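You operate a simulated robot arm through the tools that you are given. There is no shell and no other tool.

Carry out the task below with a simulated two-armed robot. There is one attempt and no reset: what you move stays moved.

## Task
Run the old juice out of the dispenser and rinse it through.
Fine: Let it run into the sink till it is empty, then tip in nearly all the water from the measuring jug and let that run out too. Jug back, lever shut; drop nothing, spill no more than a spoonful, leave the floor dry. Set down upright: measuring jug.

It is judged by the outcome, as a careful person would: the job done as asked, and still so three seconds after it is handed in. It fails if anything else is knocked over, pushed out of place, dropped, spilled or broken.

## Robot
Two 7-joint arms with fingered hands on one trunk that stands fixed in place. Base frame: the origin is at the foot of the trunk, x ahead of it, y to its left, z up. Lengths are in mm, angles in rad, forces in N, time in s.
The left shoulder is at [20, 269, 1197], the right one opposite. Payload 5 kg a hand.
The TCP of each hand is the grasp point between the finger pads, 42 mm short of the fingertips. In the tool frame z runs along the fingers and y along their closing line. Largest opening 208 mm; the body of the gripper starts 119 mm behind the TCP. The gripper is a hand of 4 fingers: y runs from the thumb to the fingers, the wrist lies at [0, 0, -317] in the tool frame, and closing takes about 1.5 s.
Orientation is that of the tool frame in the base frame, as a unit quaternion [w, x, y, z]. With the fingers straight down and closing along the base's y, the tool's x points along the base's -x, its y along +y and its z along -z.

## Interface
- The arms move only by the tool apply_moves. It takes "left_increments", "right_increments" or both (then of equal length, played together; a hand with none holds still); each is a list that holds one entry, the list of rows, each a list of 6 numbers: the turn, a rotation vector about the tool's x, y, z in rad, then the shift along the tool's x, y, z in mm. In form: [[[rx, ry, rz, dx, dy, dz], ...]]. A call has 1 to 20 rows; each row shifts and turns the commanded pose from where the row before left it, along the tool's axes as they then stand. "left_fingers" and "right_fingers" are, for a hand that has rows, the gripper command, from -1 (shut) to 1 (fully open), values between in proportion, set as the call begins (left out, the last holds). A row lasts 0.2 s, in which the tool goes at most 50 mm and 0.15 rad; a call with a longer step from one row to the next is refused whole, and so is a gripper value outside its range. Where a pose cannot be reached the arm comes as near as it can. A force on the tool above 40 N (or 10 N above the force at the start of the call, whichever is more), or a blocked arm, ends the call early, and 0.2 s more pass. Each finger travels about 153 mm/s and halts on what it meets, pressing with about 31 N; the grip force reading is that of the motor and also rises with nothing between the fingers. The clock runs only during rows and for 0.2 s after the last one: add rows that do not move to give the fingers time. It gives the time, the measured TCP pose, the force on the tool (base axes), the opening and the grip force at its end, in the units of the frame above (readings bear some noise), with the torque about the TCP (base axes, N m) and any sound that the robot's microphone picked up.
- Cameras (640 x 400 px; columns grow to the right, rows downward): "scene" is now at [161.8, -9.4, 1485.3]; the picture's right is [-0.10, -1.00, 0.00], its down [-0.34, 0.03, -0.94] and it looks along [0.94, -0.09, -0.34] (base axes); focal length 293 px, centre (320, 200). "left" rides on the left gripper at [-93, 1, -146] in its tool frame; the picture's right is [-0.01, -1.00, 0.00], its down [0.84, -0.01, -0.54] and it looks along [0.54, -0.01, 0.84] (tool axes); focal length 280 px, centre (320, 200). "right" rides on the right gripper at [93, 1, -146] in its tool frame; the picture's right is [-0.02, 1.00, 0.00], its down [-0.84, -0.01, -0.54] and it looks along [-0.54, -0.01, 0.84] (tool axes); focal length 280 px, centre (320, 200). There is no depth. A picture from a camera that has moved, and an enlarged one, comes with that camera's place and axes in the base frame and with its lens.
- capture(camera): a new picture of that camera. No time passes.
- lift_body(by): slides the trunk up (or, below 0, down) by that many mm; the arms and the scene camera ride with it, the base frame stays. It gives what a move gives, with no picture.
- finger_targets(finger1, finger2, finger3, thumb_bend, hand): sets how far each is bent, from 0 (flat) to 100 (curled in); at 30 the hand is open as for a grip, at 70 the pads meet at the TCP. One left out holds its place. A second passes; each finger stops where it meets its share of the squeeze, and holds until it gets a number again. A gripper value or a shape takes the hand back. It gives what a move gives, with no picture; readings hold the bend of each and the force on the fingers (four entries, about 0 where the hand has none), thumb and palm.
- preshape(shape, hand): the hand has 4 fingers and takes this shape, open, in about a second: jaw (thumb against the fingers, like two jaws); tri (thumb and two fingers); tip (a fingertip pinch); poke (one finger out to press); point (the index stretched); flat (the hand flat); cup (the hand cupped); fist (a fist). The gripper value then closes the fingers along that shape, each until it touches; the sizes above hold for jaw. It gives what a move gives, with no picture.
- pan_tilt(pan, tilt): turns the head with the scene camera to pan (to the left, within 1.396 rad either way) and tilt (down, from -0.506 to 1.204), counted from straight ahead of the robot. It gives what a move gives.
- inspect(camera, box): a new picture of the part [left, top, right, bottom] of that camera's present view, enlarged. No time passes.
- hand_in(): hands the job in; it is judged then, once.

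Nothing tells you positions but the pictures and the camera data. Unless the task says otherwise, let go and move clear before handing in.

The tools are called after "Emit:" as name(argument=value, ...) on one line, values as JSON. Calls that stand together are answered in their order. apply_moves: Moves the arms, as the interface text tells. Its arguments: {"type":"object","properties":{"left_increments":{"type":"array"},"left_fingers":{"type":"number"},"right_increments":{"type":"array"},"right_fingers":{"type":"number"}},"required":[]} The other tools are called the same way: lift_body (by) slides the trunk up or down; preshape (shape, hand) gives the hand a shape; finger_targets (finger1, finger2, finger3, thumb_bend, hand) moves the fingers one by one; pan_tilt (pan, tilt) turns the head that bears the scene camera; capture (camera) takes a picture; inspect (camera, box) takes an enlarged picture of a part of a camera's view; hand_in () hands the job in.

At the start:

```text
t: 0.0
left_position: [655.8, 157.8, 1359.8]
left_tcp_rot: [0.001, 0.12, 0.993, 0.0]
left_ft_force: [-0.8, 0.6, -1.2]
left_torque: [0.0, 0.03, 0.02]
left_finger_gap: 207.8
left_finger_force: 0.2
left_shape: jaw
left_bend: [30.0, 30.0, 30.0, 30.0]
left_finger forces: [0.1, 0.0, 0.0, 0.0, 0.1, 0.0]
right_position: [398.0, -244.2, 1320.9]
right_tcp_rot: [0.0, 0.122, 0.993, 0.001]
right_ft_force: [-0.3, -0.1, -0.3]
right_torque: [0.01, -0.03, 0.0]
right_finger_gap: 208.0
right_finger_force: 0.1
right_shape: jaw
right_bend: [30.0, 30.0, 30.0, 30.0]
right_finger forces: [0.1, 0.0, 0.0, 0.0, 0.0, 0.1]
trunk travel left (down, up): [-575.0, 46.0]
head pan, tilt: [-0.096, 0.351]
```

scene: 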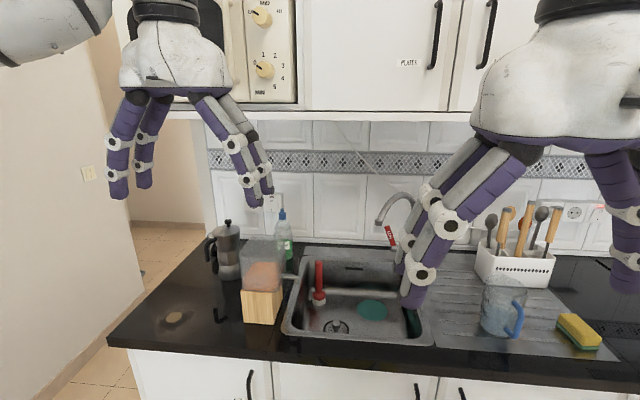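
right: 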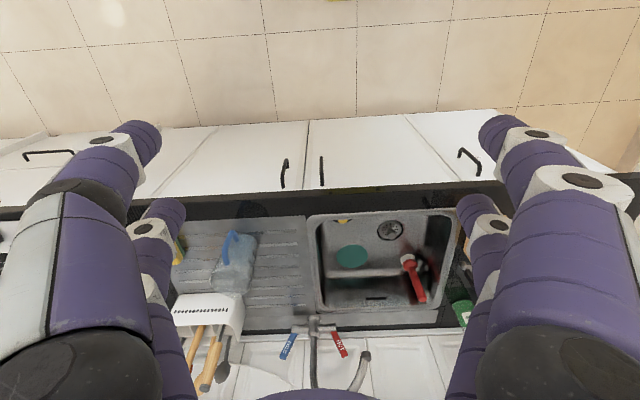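
left: 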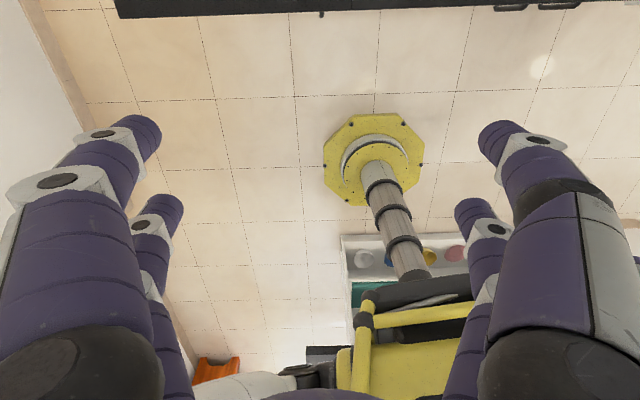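

I see a counter with a sink, a clear dispenser on a wooden stand left of the sink holding some pinkish juice, and a measuring jug with water on the drainboard to the right. I'll look closer before moving anything.

Emit:
inspect(camera="scene", box=[200, 200, 360, 350])

Emit:
inspect(camera="scene", box=[440, 240, 620, 360])

Emit:
inspect(camera="right", box=[160, 200, 480, 400])

```text
2.67 times, centred on (280, 275) of scene
camera zoom: at [161.8, -9.4, 1485.3], right [-0.1, -1.0, 0.0], down [-0.34, 0.03, -0.94], along [0.94, -0.09, -0.34], focal length 782 px, centre (427, 0)
```

zoom: 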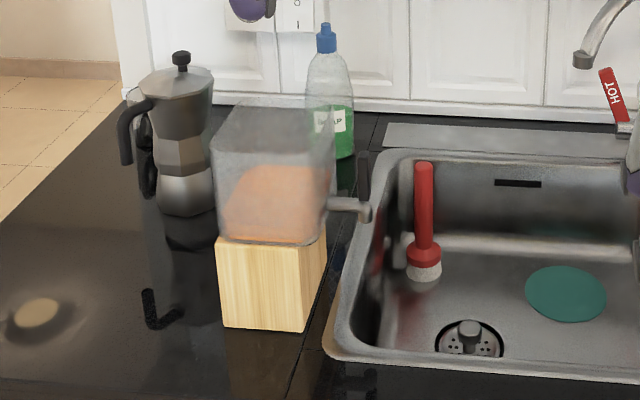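

```text
3.33 times, centred on (530, 300) of scene
camera zoom: at [161.8, -9.4, 1485.3], right [-0.1, -1.0, 0.0], down [-0.34, 0.03, -0.94], along [0.94, -0.09, -0.34], focal length 977 px, centre (-380, -133)
```

zoom: 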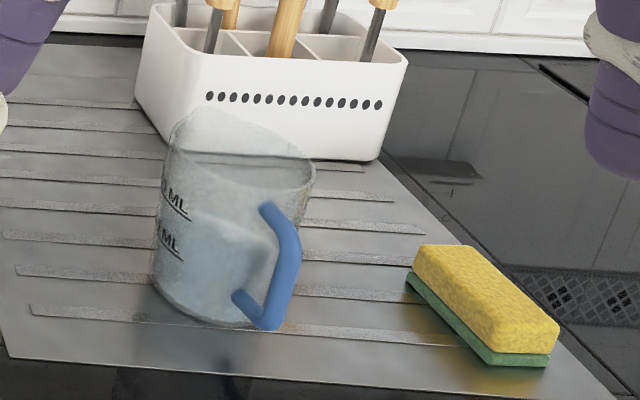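

```text
2.00 times, centred on (320, 300) of right
camera zoom: at [307.3, -221.2, 1467.7], right [0.26, 0.97, 0.0], down [0.81, -0.22, 0.54], along [0.52, -0.14, -0.84], focal length 561 px, centre (320, 0)
```

zoom: 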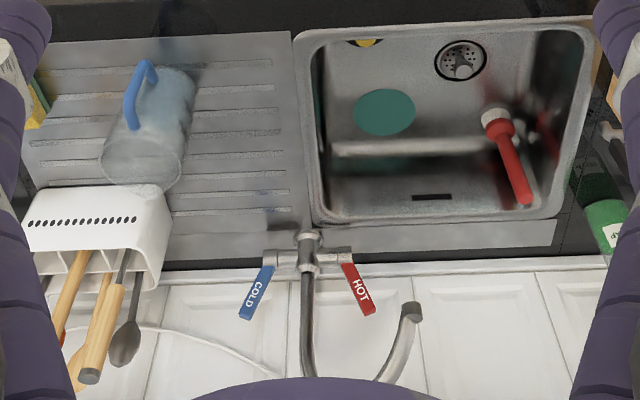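

The dispenser stands left of the sink with its spout to the right and a black lever. I'll zoom in on the spout, lever, sink and jug to get the details.

Emit:
inspect(camera="scene", box=[235, 230, 315, 280])

Emit:
inspect(camera="scene", box=[235, 275, 315, 325])

Emit:
inspect(camera="scene", box=[470, 265, 550, 345])

Emit:
inspect(camera="right", box=[190, 220, 290, 300])

Emit:
inspect(camera="right", box=[300, 200, 480, 320])

```text
8.00 times, centred on (275, 255) of scene
camera zoom: at [161.8, -9.4, 1485.3], right [-0.1, -1.0, 0.0], down [-0.34, 0.03, -0.94], along [0.94, -0.09, -0.34], focal length 2345 px, centre (680, -240)
```

zoom: 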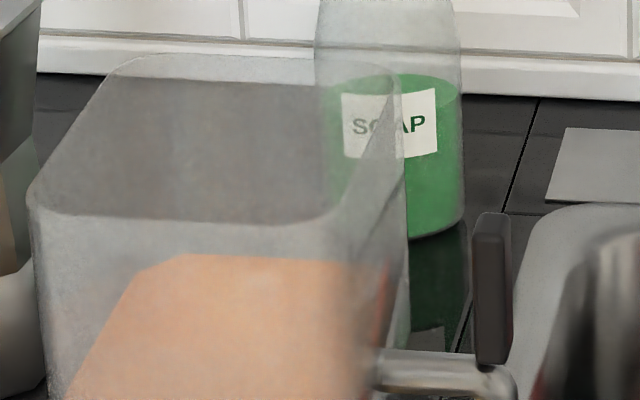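

```text
8.00 times, centred on (275, 300) of scene
camera zoom: at [161.8, -9.4, 1485.3], right [-0.1, -1.0, 0.0], down [-0.34, 0.03, -0.94], along [0.94, -0.09, -0.34], focal length 2345 px, centre (680, -600)
```

zoom: 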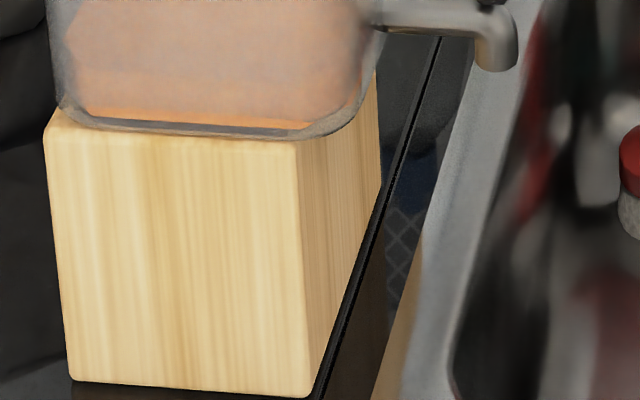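

```text
5.00 times, centred on (510, 305) of scene
camera zoom: at [161.8, -9.4, 1485.3], right [-0.1, -1.0, 0.0], down [-0.34, 0.03, -0.94], along [0.94, -0.09, -0.34], focal length 1466 px, centre (-630, -325)
```

zoom: 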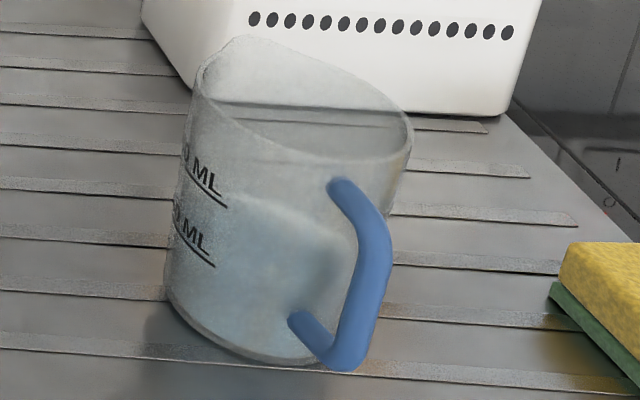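

```text
5.00 times, centred on (240, 260) of right
camera zoom: at [307.3, -221.2, 1467.7], right [0.26, 0.97, 0.0], down [0.81, -0.22, 0.54], along [0.52, -0.14, -0.84], focal length 1402 px, centre (720, -100)
```

zoom: 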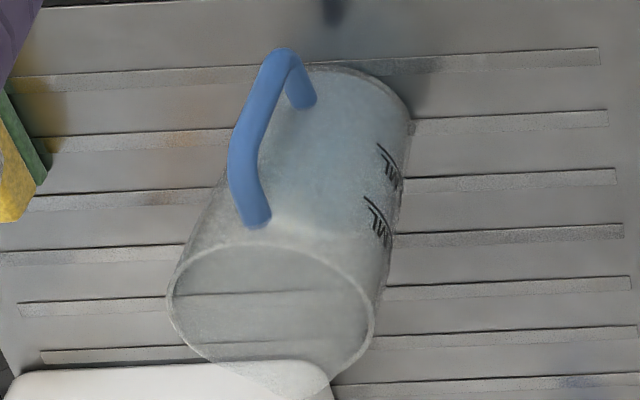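

```text
3.33 times, centred on (390, 260) of right
camera zoom: at [307.3, -221.2, 1467.7], right [0.26, 0.97, 0.0], down [0.81, -0.22, 0.54], along [0.52, -0.14, -0.84], focal length 935 px, centre (87, 0)
```

zoom: 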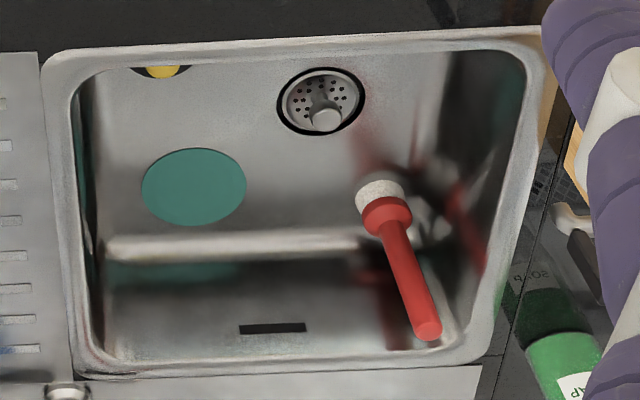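

The jug has its handle toward the robot's front-right and its lip toward the back, and the dispenser's spout end is very near the inner sink edge at about (865, -12, 992). I'll move the left hand aside so I can get a closer view with the right hand's camera.

Emit:
apply_moves(left_increments=[[[0, 0, 0, 20, 45, 0], [0, 0, 0, 20, 45, 0], [0, 0, 0, 20, 45, 0], [0, 0, 0, 20, 45, 0], [0, 0, 0, 20, 45, 0], [0, 0, 0, 20, 45, 0]]])

Emit:
capture(camera="scene")

```text
t: 1.4
left_position: [603.6, 449.5, 1356.0]
left_tcp_rot: [0.0, 0.121, 0.993, -0.001]
left_ft_force: [-0.7, 0.0, -0.2]
left_torque: [-0.09, -0.01, 0.03]
left_finger_gap: 207.8
left_finger_force: 0.0
left_shape: jaw
left_bend: [30.0, 30.0, 30.0, 30.0]
left_finger forces: [0.0, 0.0, 0.0, 0.0, 0.0, 0.1]
right_position: [397.3, -243.2, 1321.6]
right_tcp_rot: [0.0, 0.121, 0.993, 0.001]
right_ft_force: [-1.0, 0.9, 0.7]
right_torque: [-0.18, -0.09, 0.01]
right_finger_gap: 207.9
right_finger_force: 0.2
right_shape: jaw
right_bend: [30.0, 30.0, 30.0, 30.0]
right_finger forces: [0.1, 0.1, 0.0, 0.0, 0.0, 0.0]
trunk travel left (down, up): [-575.0, 46.0]
head pan, tilt: [-0.096, 0.351]
```

```text
taken
camera scene: at [161.4, -8.1, 1485.4], right [-0.1, -1.0, 0.0], down [-0.34, 0.03, -0.94], along [0.94, -0.09, -0.34], focal length 293 px, centre (320, 200)
```

scene: 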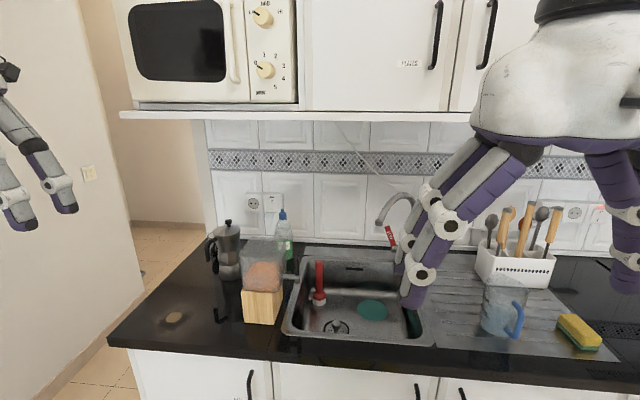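

The left hand is well clear now. I'll bring the right hand's camera above the counter, aimed at the spout.

Emit:
apply_moves(right_increments=[[[0, 0, 0, -24.6, 38.1, 6.1], [0, 0, 0, -24.6, 38.1, 6.1], [0, 0, 0, -24.6, 38.1, 6.1], [0, 0, 0, -24.6, 38.1, 6.1], [0, 0, 0, -24.6, 38.1, 6.1], [0, 0, 0, -24.6, 38.1, 6.1], [0, 0, 0, -24.6, 38.1, 6.1], [0, 0, 0, -24.6, 38.1, 6.1], [0, 0, 0, -24.6, 38.1, 6.1]]])

Emit:
capture(camera="right")

Emit:
inspect(camera="scene", box=[360, 220, 640, 395])

```text
t: 3.4
left_position: [605.3, 450.2, 1356.7]
left_tcp_rot: [0.0, 0.122, 0.993, 0.0]
left_ft_force: [0.4, 1.1, -1.3]
left_torque: [-0.19, 0.06, 0.01]
left_finger_gap: 207.8
left_finger_force: 0.0
left_shape: jaw
left_bend: [30.0, 30.0, 30.0, 30.0]
left_finger forces: [0.0, 0.1, 0.0, 0.0, 0.0, 0.1]
right_position: [696.9, 36.0, 1264.0]
right_tcp_rot: [-0.001, 0.122, 0.992, 0.001]
right_ft_force: [1.3, 1.4, -0.3]
right_torque: [-0.05, 0.12, -0.02]
right_finger_gap: 208.1
right_finger_force: 0.1
right_shape: jaw
right_bend: [30.0, 30.0, 30.0, 30.0]
right_finger forces: [0.0, 0.0, 0.0, 0.0, 0.0, 0.0]
trunk travel left (down, up): [-575.0, 46.0]
head pan, tilt: [-0.096, 0.351]
```

```text
taken
camera right: at [606.2, 59.8, 1410.8], right [0.26, 0.97, 0.0], down [0.81, -0.22, 0.54], along [0.52, -0.14, -0.84], focal length 280 px, centre (320, 200)
```

right: 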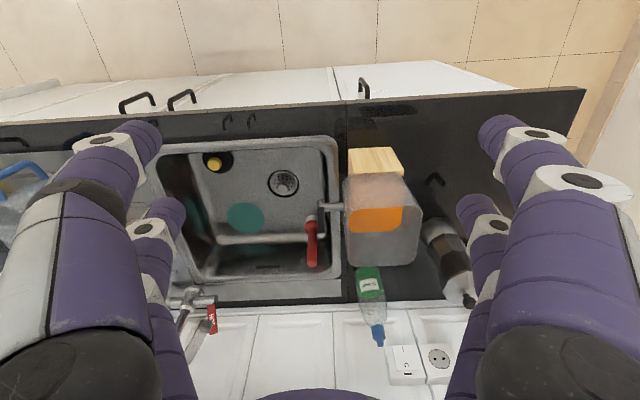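

```text
2.29 times, centred on (500, 308) of scene
camera zoom: at [162.5, -8.1, 1485.1], right [-0.1, -1.0, 0.0], down [-0.34, 0.03, -0.94], along [0.93, -0.09, -0.34], focal length 670 px, centre (-91, -46)
```

zoom: 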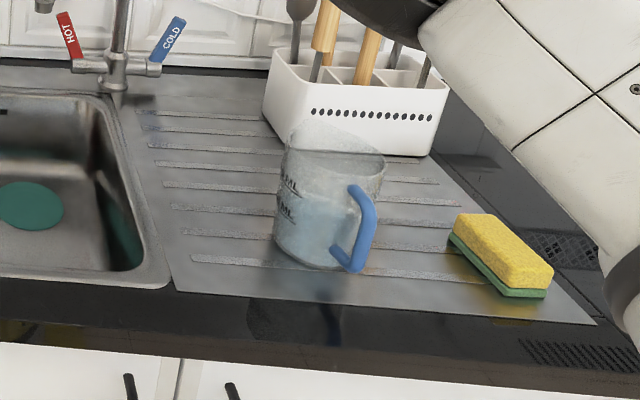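

Emit:
inspect(camera="right", box=[290, 140, 450, 280])

Emit:
inspect(camera="right", box=[305, 180, 365, 230])

```text
2.86 times, centred on (370, 210) of right
camera zoom: at [606.2, 59.8, 1410.8], right [0.26, 0.97, 0.0], down [0.81, -0.22, 0.54], along [0.52, -0.14, -0.84], focal length 801 px, centre (177, 171)
```

zoom: 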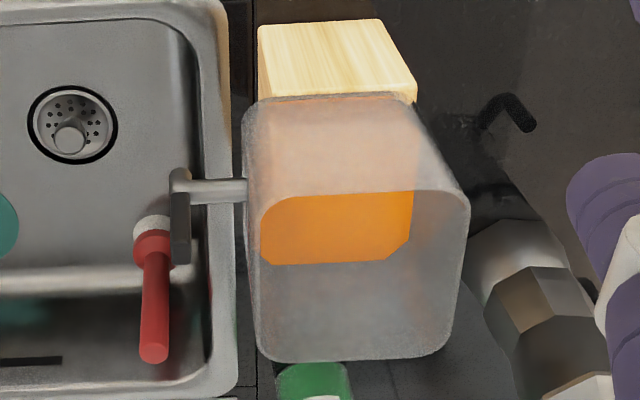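

```text
8.00 times, centred on (335, 205) of right
camera zoom: at [606.2, 59.8, 1410.8], right [0.26, 0.97, 0.0], down [0.81, -0.22, 0.54], along [0.52, -0.14, -0.84], focal length 2243 px, centre (200, 160)
```

zoom: 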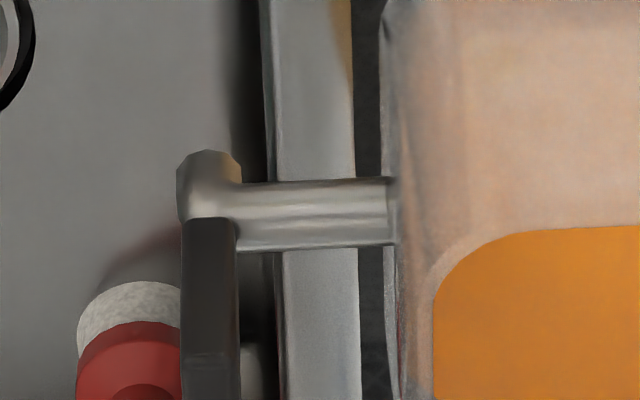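

The spout end clearly overhangs the basin, about 15–20 mm inside the rim, and the tank is open-topped with orange juice. The black lever stands upright on the spout elbow at about (870, -11, 1010–1057), so I'll look at it more closely.

Emit:
inspect(camera="right", box=[312, 195, 344, 240])

Emit:
inspect(camera="scene", box=[285, 250, 310, 290])

```text
8.89 times, centred on (328, 218) of right
camera zoom: at [606.2, 59.8, 1410.8], right [0.26, 0.97, 0.0], down [0.81, -0.22, 0.54], along [0.52, -0.14, -0.84], focal length 2492 px, centre (249, 44)
```

zoom: 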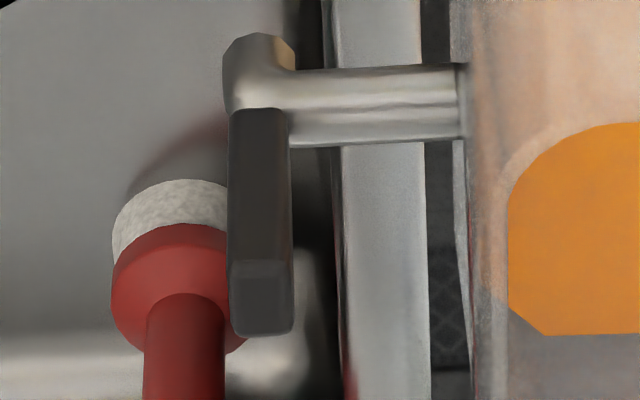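

```text
10.00 times, centred on (298, 270) of scene
camera zoom: at [162.5, -8.1, 1485.1], right [-0.1, -1.0, 0.0], down [-0.34, 0.03, -0.94], along [0.93, -0.09, -0.34], focal length 2931 px, centre (545, -500)
```

zoom: 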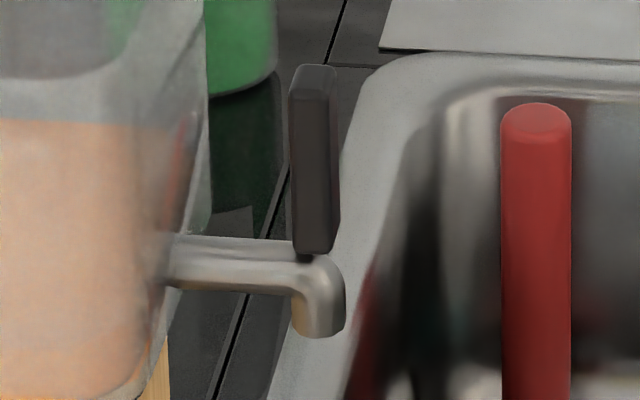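

The lever is a small upright block of about 12 × 16 × 52 mm standing on the spout end, and I don't know yet which way it hinges. I'll put the right hand into the poke shape and see where that finger lies in its own camera.

Emit:
preshape(hand="right", shape="poke")

Emit:
capture(camera="right")

Emit:
capture(camera="scene")

```text
t: 4.3
left_position: [603.8, 447.9, 1357.3]
left_tcp_rot: [0.0, 0.121, 0.993, 0.0]
left_ft_force: [-0.1, 0.4, 0.6]
left_torque: [-0.01, -0.01, 0.0]
left_finger_gap: 208.0
left_finger_force: 0.1
left_shape: jaw
left_bend: [30.0, 30.0, 30.0, 30.0]
left_finger forces: [0.1, 0.0, 0.0, 0.0, 0.0, 0.1]
right_position: [697.1, 33.9, 1265.6]
right_tcp_rot: [0.0, 0.122, 0.993, 0.001]
right_ft_force: [0.2, 1.1, 0.4]
right_torque: [-0.03, -0.01, 0.0]
right_finger_gap: 0.0
right_finger_force: 0.0
right_shape: poke
right_bend: [100.0, 100.0, 100.0, 33.0]
right_finger forces: [0.0, 0.1, 0.0, 0.0, 0.0, 0.0]
trunk travel left (down, up): [-575.0, 46.0]
head pan, tilt: [-0.096, 0.351]
```

```text
taken
camera right: at [605.1, 58.2, 1411.5], right [0.26, 0.97, 0.0], down [0.81, -0.22, 0.54], along [0.52, -0.14, -0.84], focal length 280 px, centre (320, 200)
```

right: 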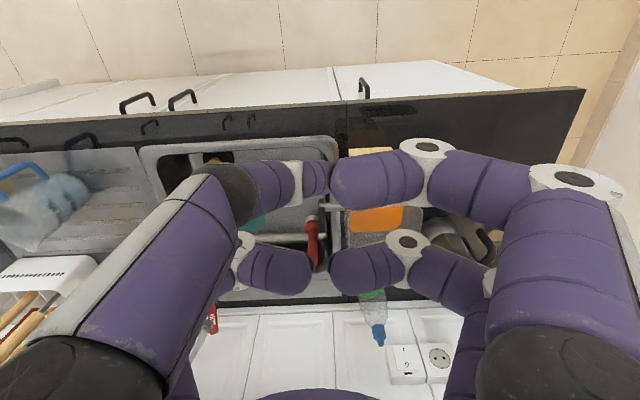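

```text
taken
camera scene: at [161.9, -9.2, 1485.3], right [-0.1, -1.0, 0.0], down [-0.34, 0.03, -0.94], along [0.93, -0.09, -0.34], focal length 293 px, centre (320, 200)
```

scene: 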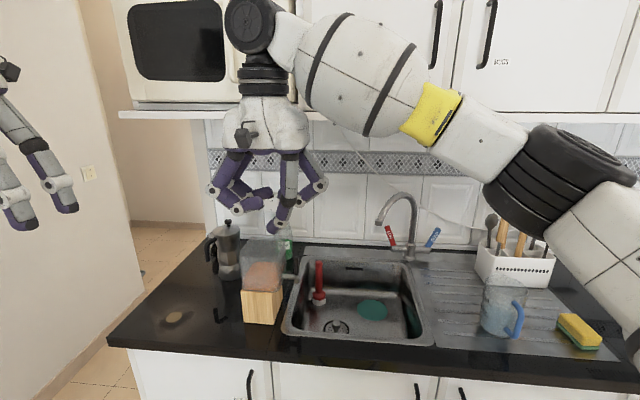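

The poke shape curls all four fingers of this hand toward the middle, so I'll wait a moment to see the settled shape.

Emit:
apply_moves(right_increments=[[[0, 0, 0, 0, 0, 0], [0, 0, 0, 0, 0, 0], [0, 0, 0, 0, 0, 0], [0, 0, 0, 0, 0, 0], [0, 0, 0, 0, 0, 0]]])

Emit:
capture(camera="right")

Emit:
inspect(camera="scene", box=[200, 60, 340, 240])

```text
t: 5.5
left_position: [603.6, 448.5, 1357.8]
left_tcp_rot: [0.001, 0.121, 0.993, 0.0]
left_ft_force: [-0.3, 1.1, 0.3]
left_torque: [0.01, 0.02, 0.01]
left_finger_gap: 207.6
left_finger_force: 0.0
left_shape: jaw
left_bend: [30.0, 30.0, 30.0, 30.0]
left_finger forces: [0.1, 0.1, 0.0, 0.0, 0.0, 0.1]
right_position: [697.6, 34.9, 1264.3]
right_tcp_rot: [0.0, 0.122, 0.993, 0.001]
right_ft_force: [0.0, 1.1, -0.1]
right_torque: [0.02, 0.0, 0.0]
right_finger_gap: 0.0
right_finger_force: 0.0
right_shape: poke
right_bend: [100.0, 100.0, 100.0, 33.0]
right_finger forces: [0.0, 0.0, 0.0, 0.0, 0.1, 0.0]
trunk travel left (down, up): [-575.0, 46.0]
head pan, tilt: [-0.096, 0.351]
```

```text
taken
camera right: at [605.3, 58.1, 1411.6], right [0.26, 0.97, 0.0], down [0.81, -0.22, 0.54], along [0.52, -0.14, -0.84], focal length 280 px, centre (320, 200)
```

right: 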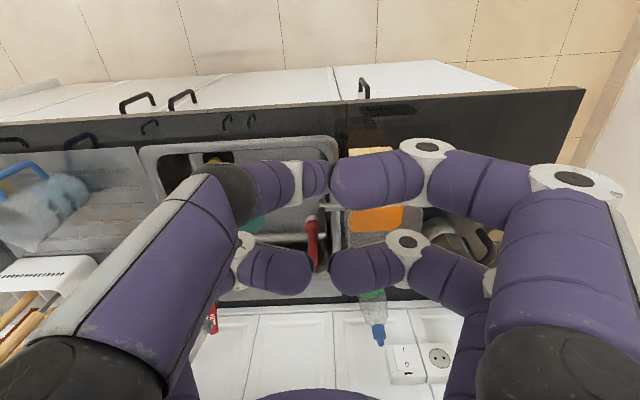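

```text
2.22 times, centred on (270, 150) of scene
camera zoom: at [161.9, -9.3, 1485.3], right [-0.1, -1.0, 0.0], down [-0.34, 0.03, -0.94], along [0.93, -0.09, -0.34], focal length 651 px, centre (431, 311)
```

zoom: 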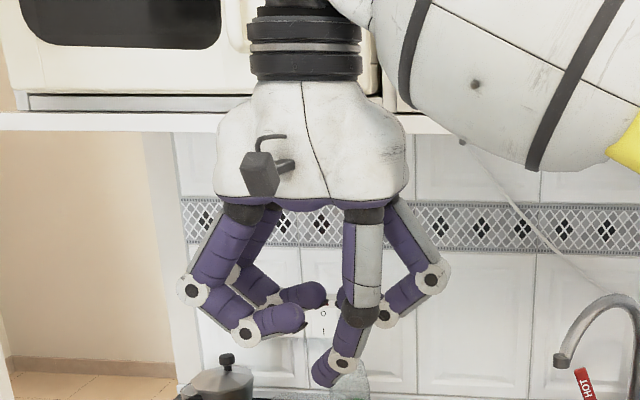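

In poke the finger at the hand's near right corner reaches straight down past the others, with its tip about on the tool axis. I'll compare the tip and point shapes before choosing one for the lever.

Emit:
preshape(hand="right", shape="point")

Emit:
inspect(camera="scene", box=[200, 60, 340, 240])

Emit:
capture(camera="right")

Emit:
preshape(hand="left", shape="tip")

Emit:
capture(camera="left")

```text
t: 6.4
left_position: [604.9, 449.1, 1357.7]
left_tcp_rot: [-0.001, 0.121, 0.993, -0.001]
left_ft_force: [-0.3, 0.1, 0.2]
left_torque: [0.01, -0.01, 0.04]
left_finger_gap: 208.0
left_finger_force: 0.1
left_shape: jaw
left_bend: [30.0, 30.0, 30.0, 30.0]
left_finger forces: [0.0, 0.0, 0.1, 0.1, 0.0, 0.0]
right_position: [696.5, 33.3, 1265.3]
right_tcp_rot: [0.0, 0.123, 0.992, 0.001]
right_ft_force: [0.0, 0.8, 0.3]
right_torque: [0.0, -0.03, 0.02]
right_finger_gap: 201.7
right_finger_force: 0.0
right_shape: point
right_bend: [70.0, 100.0, 100.0, 32.0]
right_finger forces: [0.0, 0.0, 0.1, 0.1, 0.1, 0.0]
trunk travel left (down, up): [-575.0, 46.0]
head pan, tilt: [-0.096, 0.351]
```

```text
2.22 times, centred on (270, 150) of scene
camera zoom: at [161.9, -9.4, 1485.3], right [-0.1, -1.0, 0.0], down [-0.34, 0.03, -0.94], along [0.93, -0.09, -0.34], focal length 651 px, centre (431, 311)
```

zoom: 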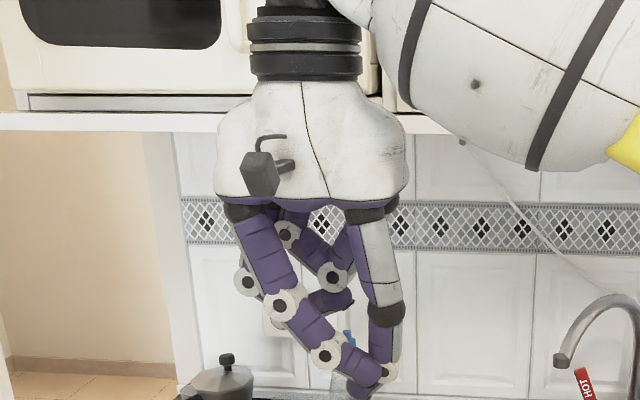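

```text
taken
camera right: at [605.3, 58.0, 1411.6], right [0.26, 0.97, 0.0], down [0.81, -0.22, 0.54], along [0.52, -0.14, -0.84], focal length 280 px, centre (320, 200)
```

right: 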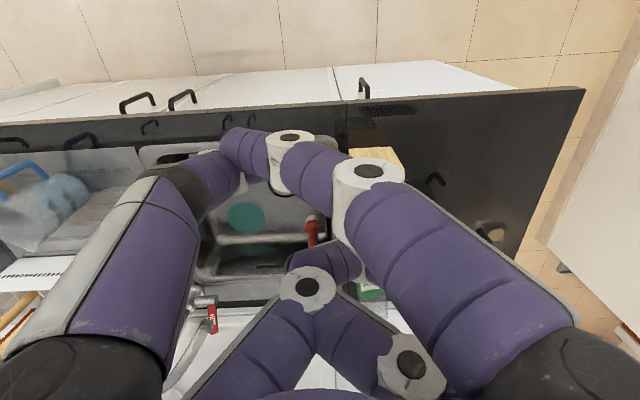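

```text
t: 7.3
left_position: [604.3, 449.3, 1358.1]
left_tcp_rot: [-0.001, 0.122, 0.993, 0.001]
left_ft_force: [-0.4, 0.2, 0.1]
left_torque: [-0.01, 0.03, 0.01]
left_finger_gap: 207.9
left_finger_force: 0.1
left_shape: tip
left_bend: [30.0, 30.0, 30.0, 30.0]
left_finger forces: [0.0, 0.0, 0.0, 0.0, 0.1, 0.0]
right_position: [697.0, 34.1, 1264.3]
right_tcp_rot: [0.001, 0.122, 0.993, 0.001]
right_ft_force: [-0.3, -0.4, -0.7]
right_torque: [-0.02, -0.01, 0.02]
right_finger_gap: 201.7
right_finger_force: 0.0
right_shape: point
right_bend: [70.0, 100.0, 100.0, 32.0]
right_finger forces: [0.0, 0.0, 0.0, 0.0, 0.0, 0.0]
trunk travel left (down, up): [-575.0, 46.0]
head pan, tilt: [-0.096, 0.351]
```

```text
taken
camera left: at [695.0, 427.9, 1502.9], right [-0.23, -0.97, 0.0], down [-0.82, 0.19, 0.54], along [-0.52, 0.12, -0.84], focal length 280 px, centre (320, 200)
```

left: 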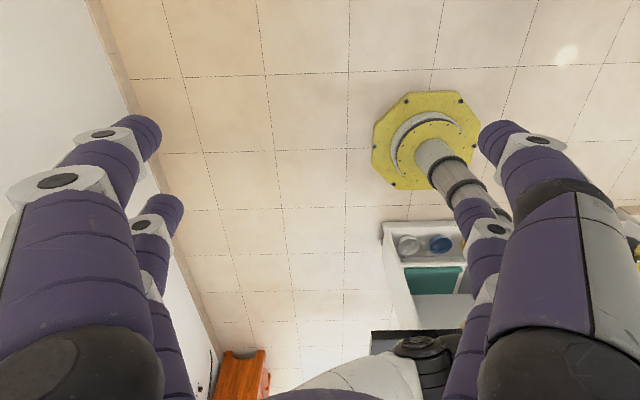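

Poke and point don't suit such a small lever beside the tank. I'll go back to the jaw shape, turn the right hand 90° so the fingers close front-to-back, and come down over the lever with one finger pair, keeping the other pair over the sink.

Emit:
preshape(hand="right", shape="jaw")

Emit:
apply_moves(right_increments=[[[0, 0, 0.1428, 0, 0, 0], [0, 0, 0.1428, 0, 0, 0], [0, 0, 0.1428, 0, 0, 0], [0, 0, 0.1428, 0, 0, 0], [0, 0, 0.1428, 0, 0, 0], [0, 0, 0.1428, 0, 0, 0], [0, 0, 0.1428, 0, 0, 0], [0, 0, 0.1428, 0, 0, 0], [0, 0, 0.1428, 0, 0, 0], [0, 0, 0.1428, 0, 0, 0], [0, 0, 0.1428, 0, 0, 0]]])

Emit:
capture(camera="right")

Emit:
capture(camera="scene")

```text
t: 8.2
left_position: [604.8, 448.8, 1357.0]
left_tcp_rot: [0.0, 0.121, 0.993, 0.0]
left_ft_force: [-1.0, -0.3, 0.2]
left_torque: [0.03, 0.03, 0.0]
left_finger_gap: 207.9
left_finger_force: 0.1
left_shape: tip
left_bend: [30.0, 30.0, 30.0, 30.0]
left_finger forces: [0.0, 0.1, 0.0, 0.1, 0.0, 0.1]
right_position: [695.2, 35.4, 1265.8]
right_tcp_rot: [0.0, 0.122, 0.993, 0.001]
right_ft_force: [-1.0, 0.1, 0.1]
right_torque: [0.0, 0.0, -0.01]
right_finger_gap: 208.1
right_finger_force: 0.1
right_shape: jaw
right_bend: [30.0, 30.0, 30.0, 30.0]
right_finger forces: [0.0, 0.0, 0.0, 0.0, 0.0, 0.0]
trunk travel left (down, up): [-575.0, 46.0]
head pan, tilt: [-0.096, 0.351]
```

```text
t: 10.6
left_position: [604.8, 448.7, 1357.5]
left_tcp_rot: [0.0, 0.121, 0.993, -0.001]
left_ft_force: [-0.6, 0.5, -0.3]
left_torque: [-0.04, -0.03, -0.02]
left_finger_gap: 207.8
left_finger_force: 0.1
left_shape: tip
left_bend: [30.0, 30.0, 30.0, 30.0]
left_finger forces: [0.0, 0.1, 0.1, 0.0, 0.0, 0.0]
right_position: [696.2, 33.6, 1266.9]
right_tcp_rot: [0.0, 0.789, 0.614, 0.001]
right_ft_force: [0.5, 0.5, 0.5]
right_torque: [0.02, 0.0, 0.02]
right_finger_gap: 207.9
right_finger_force: 0.0
right_shape: jaw
right_bend: [30.0, 30.0, 30.0, 30.0]
right_finger forces: [0.1, 0.0, 0.0, 0.0, 0.0, 0.0]
trunk travel left (down, up): [-575.0, 46.0]
head pan, tilt: [-0.096, 0.351]
```

```text
taken
camera right: at [719.5, 123.6, 1413.6], right [0.97, -0.26, 0.0], down [-0.22, -0.81, 0.54], along [-0.14, -0.52, -0.84], focal length 280 px, centre (320, 200)
```

right: 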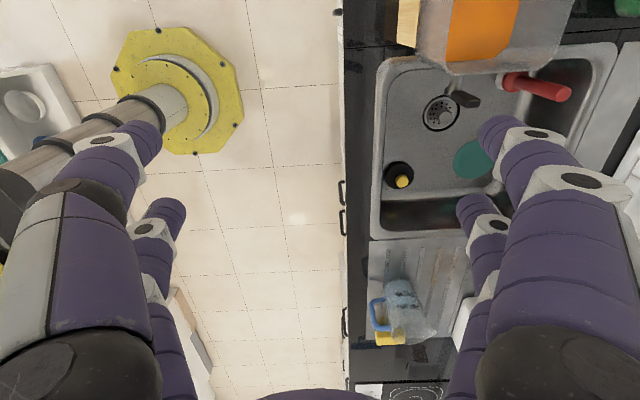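

```text
taken
camera scene: at [161.8, -9.4, 1485.3], right [-0.1, -1.0, 0.0], down [-0.34, 0.03, -0.94], along [0.94, -0.09, -0.34], focal length 293 px, centre (320, 200)
```

scene: 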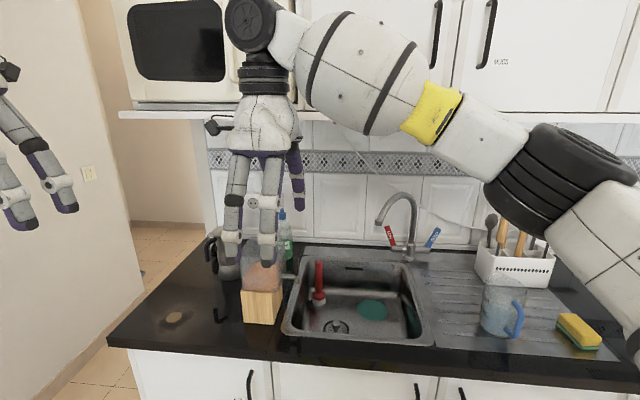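

The hand turned freely, and this second viewpoint lets me triangulate. I'll zoom in on the dispenser and jug from here.

Emit:
inspect(camera="right", box=[380, 0, 540, 130])

Emit:
inspect(camera="right", box=[350, 250, 450, 350])

```text
3.08 times, centred on (460, 65) of right
camera zoom: at [719.5, 123.6, 1413.6], right [0.97, -0.26, 0.0], down [-0.22, -0.81, 0.54], along [-0.14, -0.52, -0.84], focal length 863 px, centre (-111, 615)
```

zoom: 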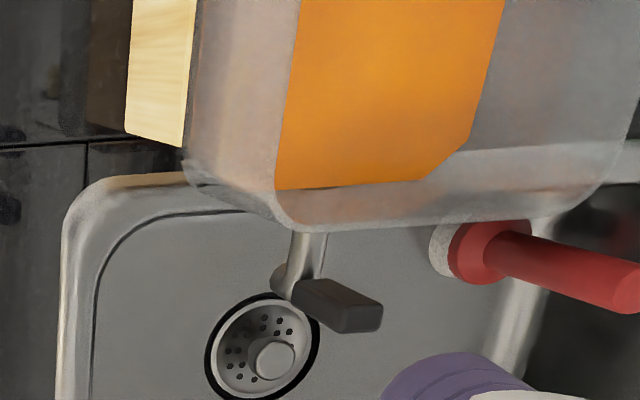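

```text
4.00 times, centred on (400, 300) of right
camera zoom: at [719.5, 123.6, 1413.6], right [0.97, -0.26, 0.0], down [-0.22, -0.81, 0.54], along [-0.14, -0.52, -0.84], focal length 1122 px, centre (0, -200)
```

zoom: 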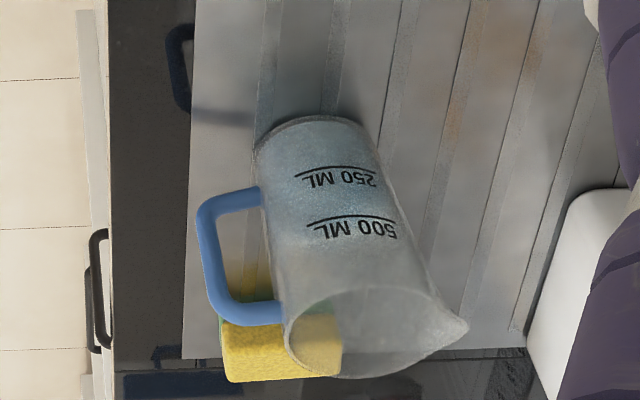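

The lever sits at about (876, -11) with its top near z = 1057, and the hand's finger pairs lie about ±31 mm off the tool axis. I'll move above the lever with the gap narrowed to about 60 mm, then check from the camera before going down.

Emit:
apply_moves(right_increments=[[[0, 0, 0, -7.6, 46.3, 0], [0, 0, 0, -7.6, 46.3, 0], [0, 0, 0, -7.6, 46.3, 0], [0, 0, 0, -7.6, 46.3, 0], [0, 0, 0, 0, 0, 45], [0, 0, 0, 0, 0, 45], [0, 0, 0, 0, 0, 45], [0, 0, 0, 0, 0, 0]]], right_fingers=-0.35)

Emit:
capture(camera="right")

Emit:
inspect(camera="scene", box=[220, 160, 380, 310])

```text
t: 12.4
left_position: [601.8, 448.4, 1358.8]
left_tcp_rot: [0.001, 0.121, 0.993, -0.001]
left_ft_force: [-0.7, 0.6, 0.2]
left_torque: [-0.13, -0.18, -0.01]
left_finger_gap: 207.8
left_finger_force: 0.1
left_shape: tip
left_bend: [30.0, 30.0, 30.0, 30.0]
left_finger forces: [0.0, 0.1, 0.0, 0.0, 0.0, 0.0]
right_position: [863.5, -39.3, 1136.4]
right_tcp_rot: [0.0, 0.788, 0.616, 0.002]
right_ft_force: [-1.0, 1.0, 0.6]
right_torque: [-0.14, -0.16, -0.01]
right_finger_gap: 67.7
right_finger_force: 0.1
right_shape: jaw
right_bend: [73.0, 73.0, 73.0, 70.0]
right_finger forces: [0.0, 0.0, 0.0, 0.0, 0.0, 0.1]
trunk travel left (down, up): [-575.0, 46.0]
head pan, tilt: [-0.096, 0.351]
```

```text
taken
camera right: at [886.5, 50.3, 1282.8], right [0.97, -0.26, 0.0], down [-0.22, -0.82, 0.54], along [-0.14, -0.52, -0.84], focal length 280 px, centre (320, 200)
```

right: 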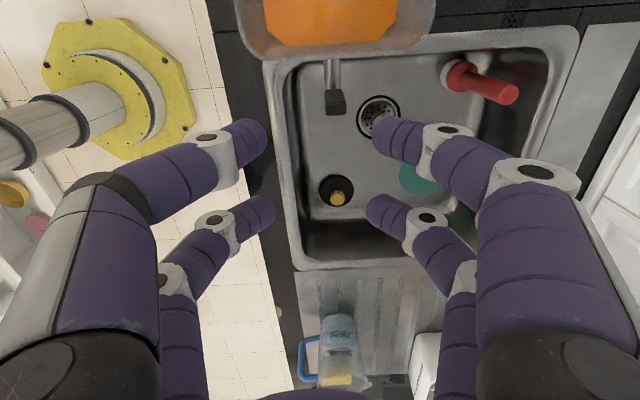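

```text
2.67 times, centred on (300, 235) of scene
camera zoom: at [160.2, -8.7, 1485.7], right [-0.1, -1.0, 0.0], down [-0.34, 0.03, -0.94], along [0.94, -0.09, -0.34], focal length 782 px, centre (373, 107)
```

zoom: 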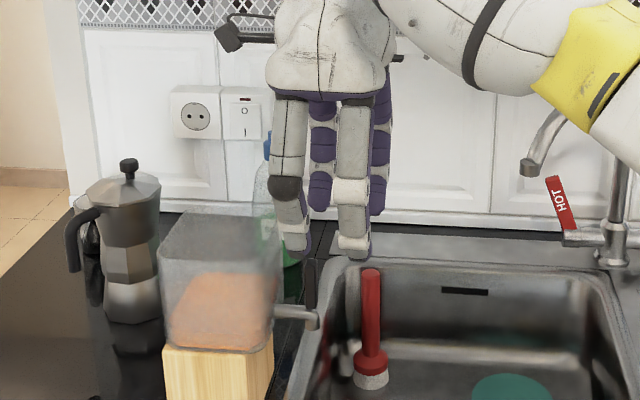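

The lever lies between the upper finger pair, about 13 mm toward the far finger. I'll centre on it, then go down so the fingers straddle it front and back.

Emit:
apply_moves(right_increments=[[[0, 0, 0, 5, 12, 0], [0, 0, 0, 0, 0, 30], [0, 0, 0, 0, 0, 30], [0, 0, 0, 0, 0, 25], [0, 0, 0, 0, 0, 0]]])

Emit:
capture(camera="right")

Emit:
inspect(camera="scene", box=[240, 200, 360, 310])

```text
t: 13.6
left_position: [602.8, 448.5, 1357.8]
left_tcp_rot: [0.002, 0.121, 0.993, 0.0]
left_ft_force: [-0.4, 0.6, -0.2]
left_torque: [0.01, -0.09, 0.0]
left_finger_gap: 207.7
left_finger_force: 0.0
left_shape: tip
left_bend: [30.0, 30.0, 30.0, 30.0]
left_finger forces: [0.0, 0.0, 0.0, 0.0, 0.0, 0.0]
right_position: [878.0, -37.5, 1048.4]
right_tcp_rot: [0.0, 0.788, 0.616, 0.001]
right_ft_force: [-0.6, -0.4, -0.3]
right_torque: [0.0, -0.07, -0.02]
right_finger_gap: 67.8
right_finger_force: 0.2
right_shape: jaw
right_bend: [73.0, 73.0, 73.0, 70.0]
right_finger forces: [0.0, 0.0, 0.1, 0.0, 0.0, 0.0]
trunk travel left (down, up): [-575.0, 46.0]
head pan, tilt: [-0.096, 0.351]
```

```text
taken
camera right: at [901.3, 52.5, 1195.1], right [0.97, -0.26, 0.0], down [-0.22, -0.82, 0.54], along [-0.14, -0.52, -0.84], focal length 280 px, centre (320, 200)
```

right: 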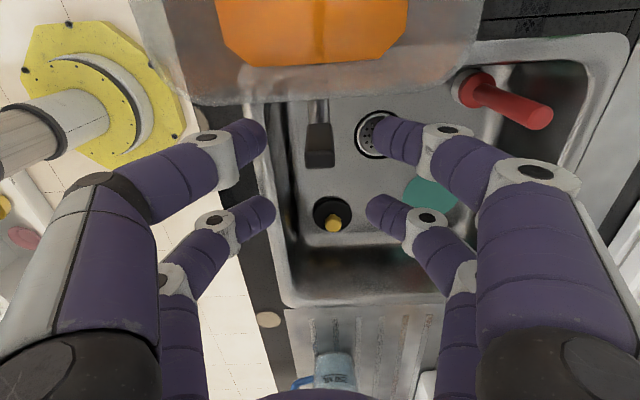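

```text
3.64 times, centred on (300, 255) of scene
camera zoom: at [160.9, -9.4, 1485.5], right [-0.1, -1.0, 0.0], down [-0.34, 0.03, -0.94], along [0.94, -0.09, -0.34], focal length 1066 px, centre (393, 0)
```

zoom: 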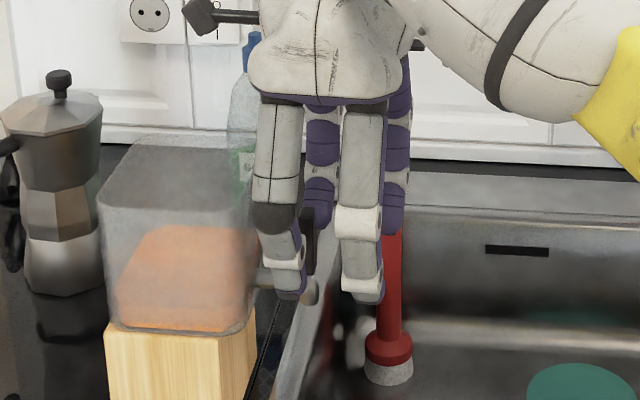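

The lever is now centred between the fingers at tool (31, -1), with their tips just beside the spout. I'll close gently on it so I can feel which way it hinges.

Emit:
apply_moves(right_increments=[[[0, 0, 0, 0, 0, 0], [0, 0, 0, 0, 0, 0], [0, 0, 0, 0, 0, 0], [0, 0, 0, 0, 0, 0]]], right_fingers=-0.88)

Emit:
capture(camera="right")

Emit:
inspect(camera="scene", box=[240, 200, 360, 310])

```text
t: 14.6
left_position: [604.5, 448.6, 1357.8]
left_tcp_rot: [0.0, 0.121, 0.993, 0.001]
left_ft_force: [0.9, 0.0, 0.4]
left_torque: [-0.05, 0.01, 0.0]
left_finger_gap: 207.8
left_finger_force: 0.0
left_shape: tip
left_bend: [30.0, 30.0, 30.0, 30.0]
left_finger forces: [0.0, 0.0, 0.0, 0.1, 0.1, 0.0]
right_position: [879.8, -37.0, 1047.5]
right_tcp_rot: [-0.001, 0.788, 0.616, 0.0]
right_ft_force: [-0.9, 0.2, -0.5]
right_torque: [0.02, -0.01, 0.04]
right_finger_gap: 12.9
right_finger_force: 0.0
right_shape: jaw
right_bend: [71.0, 71.0, 71.0, 70.0]
right_finger forces: [0.7, 0.0, 0.0, 0.0, 1.9, 0.0]
trunk travel left (down, up): [-575.0, 46.0]
head pan, tilt: [-0.096, 0.351]
```

```text
taken
camera right: at [902.1, 52.5, 1194.3], right [0.97, -0.26, 0.0], down [-0.22, -0.82, 0.54], along [-0.14, -0.52, -0.84], focal length 280 px, centre (320, 200)
```

right: 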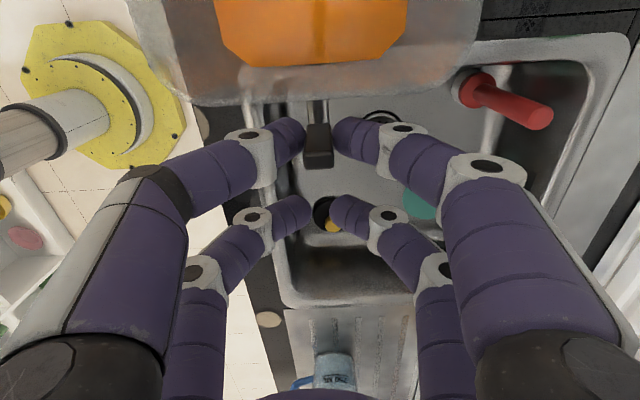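

```text
3.64 times, centred on (300, 255) of scene
camera zoom: at [161.8, -9.4, 1485.3], right [-0.1, -1.0, 0.0], down [-0.34, 0.03, -0.94], along [0.93, -0.09, -0.34], focal length 1066 px, centre (393, 0)
```

zoom: 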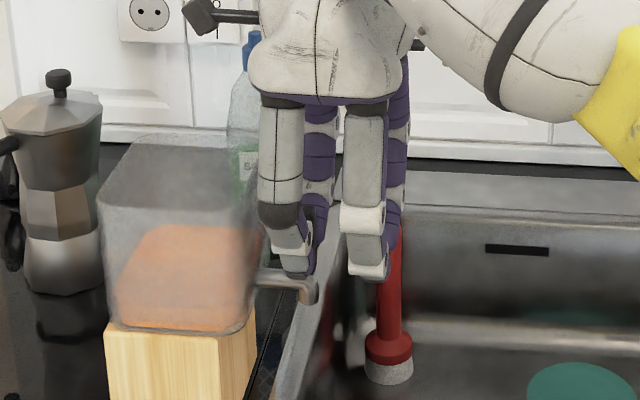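

The pair has lightly touched the lever. I'll close fully, then move a few millimetres toward the sink (away from the tank) while watching the force.

Emit:
apply_moves(right_increments=[[[0, 0, 0, 0, 0, 0], [0, 0, 0, 0, 0, 0], [0, 0, 0, 0, 0, 0]]], right_fingers=-1)

Emit:
apply_moves(right_increments=[[[0, 0, 0, -2, 0, 0], [0, 0, 0, -2, 0, 0]]])

Emit:
inspect(camera="right", box=[240, 50, 400, 180])

```text
t: 15.4
left_position: [604.3, 448.5, 1357.2]
left_tcp_rot: [0.001, 0.121, 0.993, 0.0]
left_ft_force: [-0.2, -0.2, -0.7]
left_torque: [0.0, 0.03, -0.01]
left_finger_gap: 208.0
left_finger_force: 0.0
left_shape: tip
left_bend: [30.0, 30.0, 30.0, 30.0]
left_finger forces: [0.0, 0.0, 0.1, 0.0, 0.0, 0.0]
right_position: [879.4, -36.9, 1046.2]
right_tcp_rot: [-0.001, 0.787, 0.616, 0.001]
right_ft_force: [-0.4, 0.6, 0.1]
right_torque: [-0.08, 0.04, 0.05]
right_finger_gap: 4.1
right_finger_force: 30.8
right_shape: jaw
right_bend: [71.0, 70.0, 70.0, 70.0]
right_finger forces: [26.7, 0.0, 0.0, 0.0, 27.8, 0.0]
trunk travel left (down, up): [-575.0, 46.0]
head pan, tilt: [-0.096, 0.351]
```

```text
t: 16.0
left_position: [603.5, 448.5, 1356.8]
left_tcp_rot: [0.0, 0.12, 0.993, 0.0]
left_ft_force: [0.1, -0.6, 0.2]
left_torque: [0.03, -0.02, -0.01]
left_finger_gap: 207.8
left_finger_force: 0.1
left_shape: tip
left_bend: [30.0, 30.0, 30.0, 30.0]
left_finger forces: [0.0, 0.0, 0.0, 0.1, 0.0, 0.0]
right_position: [880.6, -41.1, 1046.7]
right_tcp_rot: [-0.001, 0.788, 0.615, 0.0]
right_ft_force: [-0.4, 3.5, -0.2]
right_torque: [0.11, 0.05, 0.13]
right_finger_gap: 4.3
right_finger_force: 31.3
right_shape: jaw
right_bend: [71.0, 70.0, 70.0, 70.0]
right_finger forces: [27.6, 0.1, 0.0, 0.1, 28.7, 0.0]
trunk travel left (down, up): [-575.0, 46.0]
head pan, tilt: [-0.096, 0.351]
```

```text
3.08 times, centred on (320, 115) of right
camera zoom: at [902.9, 48.6, 1193.3], right [0.97, -0.26, 0.0], down [-0.22, -0.82, 0.54], along [-0.14, -0.52, -0.84], focal length 863 px, centre (320, 462)
```

zoom: 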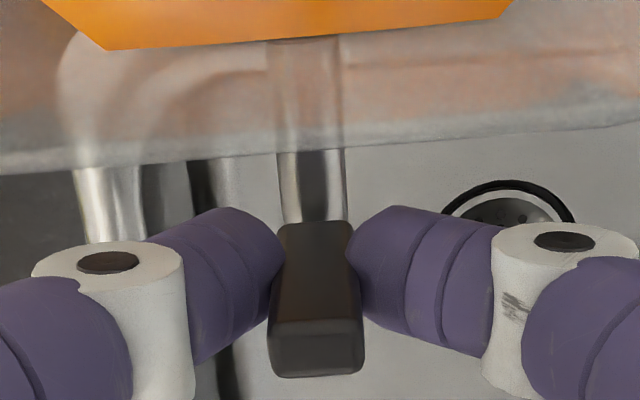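

A 4 mm pull toward the sink gives about 3.5 N of resistance, and I can't tell yet if the lever tilted. I'll pull a little more and check both the lever and that the dispenser hasn't shifted.

Emit:
apply_moves(right_increments=[[[0, 0, 0, -2, 0, 0], [0, 0, 0, -2, 0, 0]]])

Emit:
inspect(camera="right", box=[240, 50, 400, 180])

Emit:
inspect(camera="scene", box=[240, 200, 360, 310])

```text
t: 16.6
left_position: [604.5, 449.7, 1356.9]
left_tcp_rot: [0.0, 0.121, 0.993, 0.0]
left_ft_force: [1.8, -0.2, 0.1]
left_torque: [0.02, 0.01, -0.01]
left_finger_gap: 207.6
left_finger_force: 0.1
left_shape: tip
left_bend: [30.0, 30.0, 30.0, 30.0]
left_finger forces: [0.0, 0.0, 0.0, 0.0, 0.1, 0.1]
right_position: [879.6, -45.6, 1046.4]
right_tcp_rot: [-0.001, 0.788, 0.616, 0.001]
right_ft_force: [-0.6, 2.6, -0.1]
right_torque: [0.1, 0.04, 0.1]
right_finger_gap: 4.0
right_finger_force: 31.7
right_shape: jaw
right_bend: [71.0, 70.0, 70.0, 70.0]
right_finger forces: [28.0, 0.0, 0.0, 0.0, 28.6, 0.0]
trunk travel left (down, up): [-575.0, 46.0]
head pan, tilt: [-0.096, 0.351]
```

```text
3.08 times, centred on (320, 115) of right
camera zoom: at [902.8, 43.8, 1193.5], right [0.97, -0.26, 0.0], down [-0.22, -0.82, 0.54], along [-0.14, -0.52, -0.84], focal length 863 px, centre (320, 462)
```

zoom: 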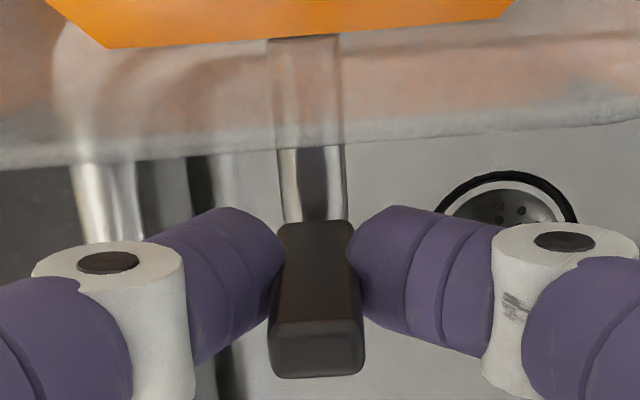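

```text
3.64 times, centred on (300, 255) of scene
camera zoom: at [161.9, -9.2, 1485.3], right [-0.1, -1.0, 0.0], down [-0.34, 0.03, -0.94], along [0.93, -0.09, -0.34], focal length 1066 px, centre (393, 0)
```

zoom: 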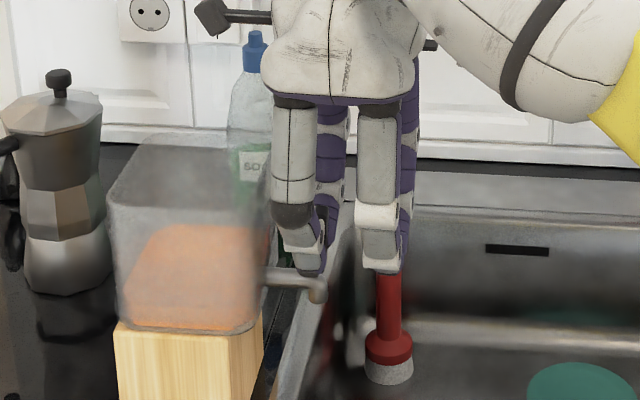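

The wooden block's edge moved about 8 mm right in the picture, so the whole dispenser slid while the lever stayed stiff in that direction. I'll push it back by the same 8 mm now, before trying another direction.

Emit:
apply_moves(right_increments=[[[0, 0, 0, 2, 0, 0], [0, 0, 0, 2, 0, 0], [0, 0, 0, 2, 0, 0], [0, 0, 0, 2, 0, 0], [0, 0, 0, 0, 0, 0]]])

Emit:
inspect(camera="scene", box=[240, 200, 360, 310])

```text
t: 17.8
left_position: [604.3, 449.1, 1358.0]
left_tcp_rot: [0.0, 0.121, 0.993, 0.0]
left_ft_force: [-0.5, 0.3, 0.5]
left_torque: [-0.03, 0.01, 0.03]
left_finger_gap: 208.2
left_finger_force: 0.1
left_shape: tip
left_bend: [30.0, 30.0, 30.0, 30.0]
left_finger forces: [0.0, 0.0, 0.1, 0.1, 0.0, 0.0]
right_position: [881.2, -38.8, 1046.7]
right_tcp_rot: [-0.001, 0.789, 0.615, 0.001]
right_ft_force: [0.2, -7.4, 8.4]
right_torque: [0.04, -0.06, 0.0]
right_finger_gap: 4.3
right_finger_force: 31.6
right_shape: jaw
right_bend: [71.0, 70.0, 70.0, 70.0]
right_finger forces: [31.5, 0.0, 0.0, 0.1, 30.8, 0.1]
trunk travel left (down, up): [-575.0, 46.0]
head pan, tilt: [-0.096, 0.351]
```

```text
3.64 times, centred on (300, 255) of scene
camera zoom: at [161.2, -9.9, 1485.4], right [-0.1, -1.0, 0.0], down [-0.34, 0.03, -0.94], along [0.94, -0.09, -0.34], focal length 1066 px, centre (393, 0)
```

zoom: 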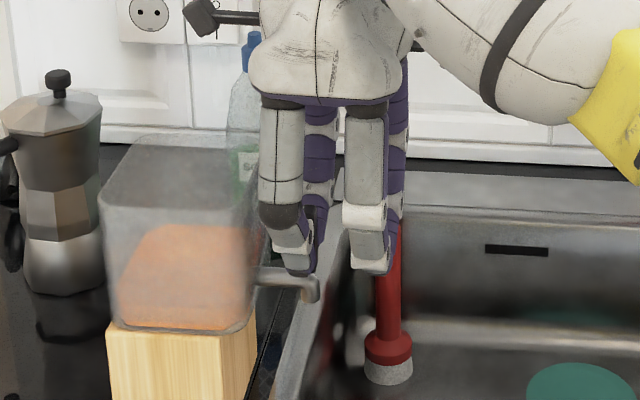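

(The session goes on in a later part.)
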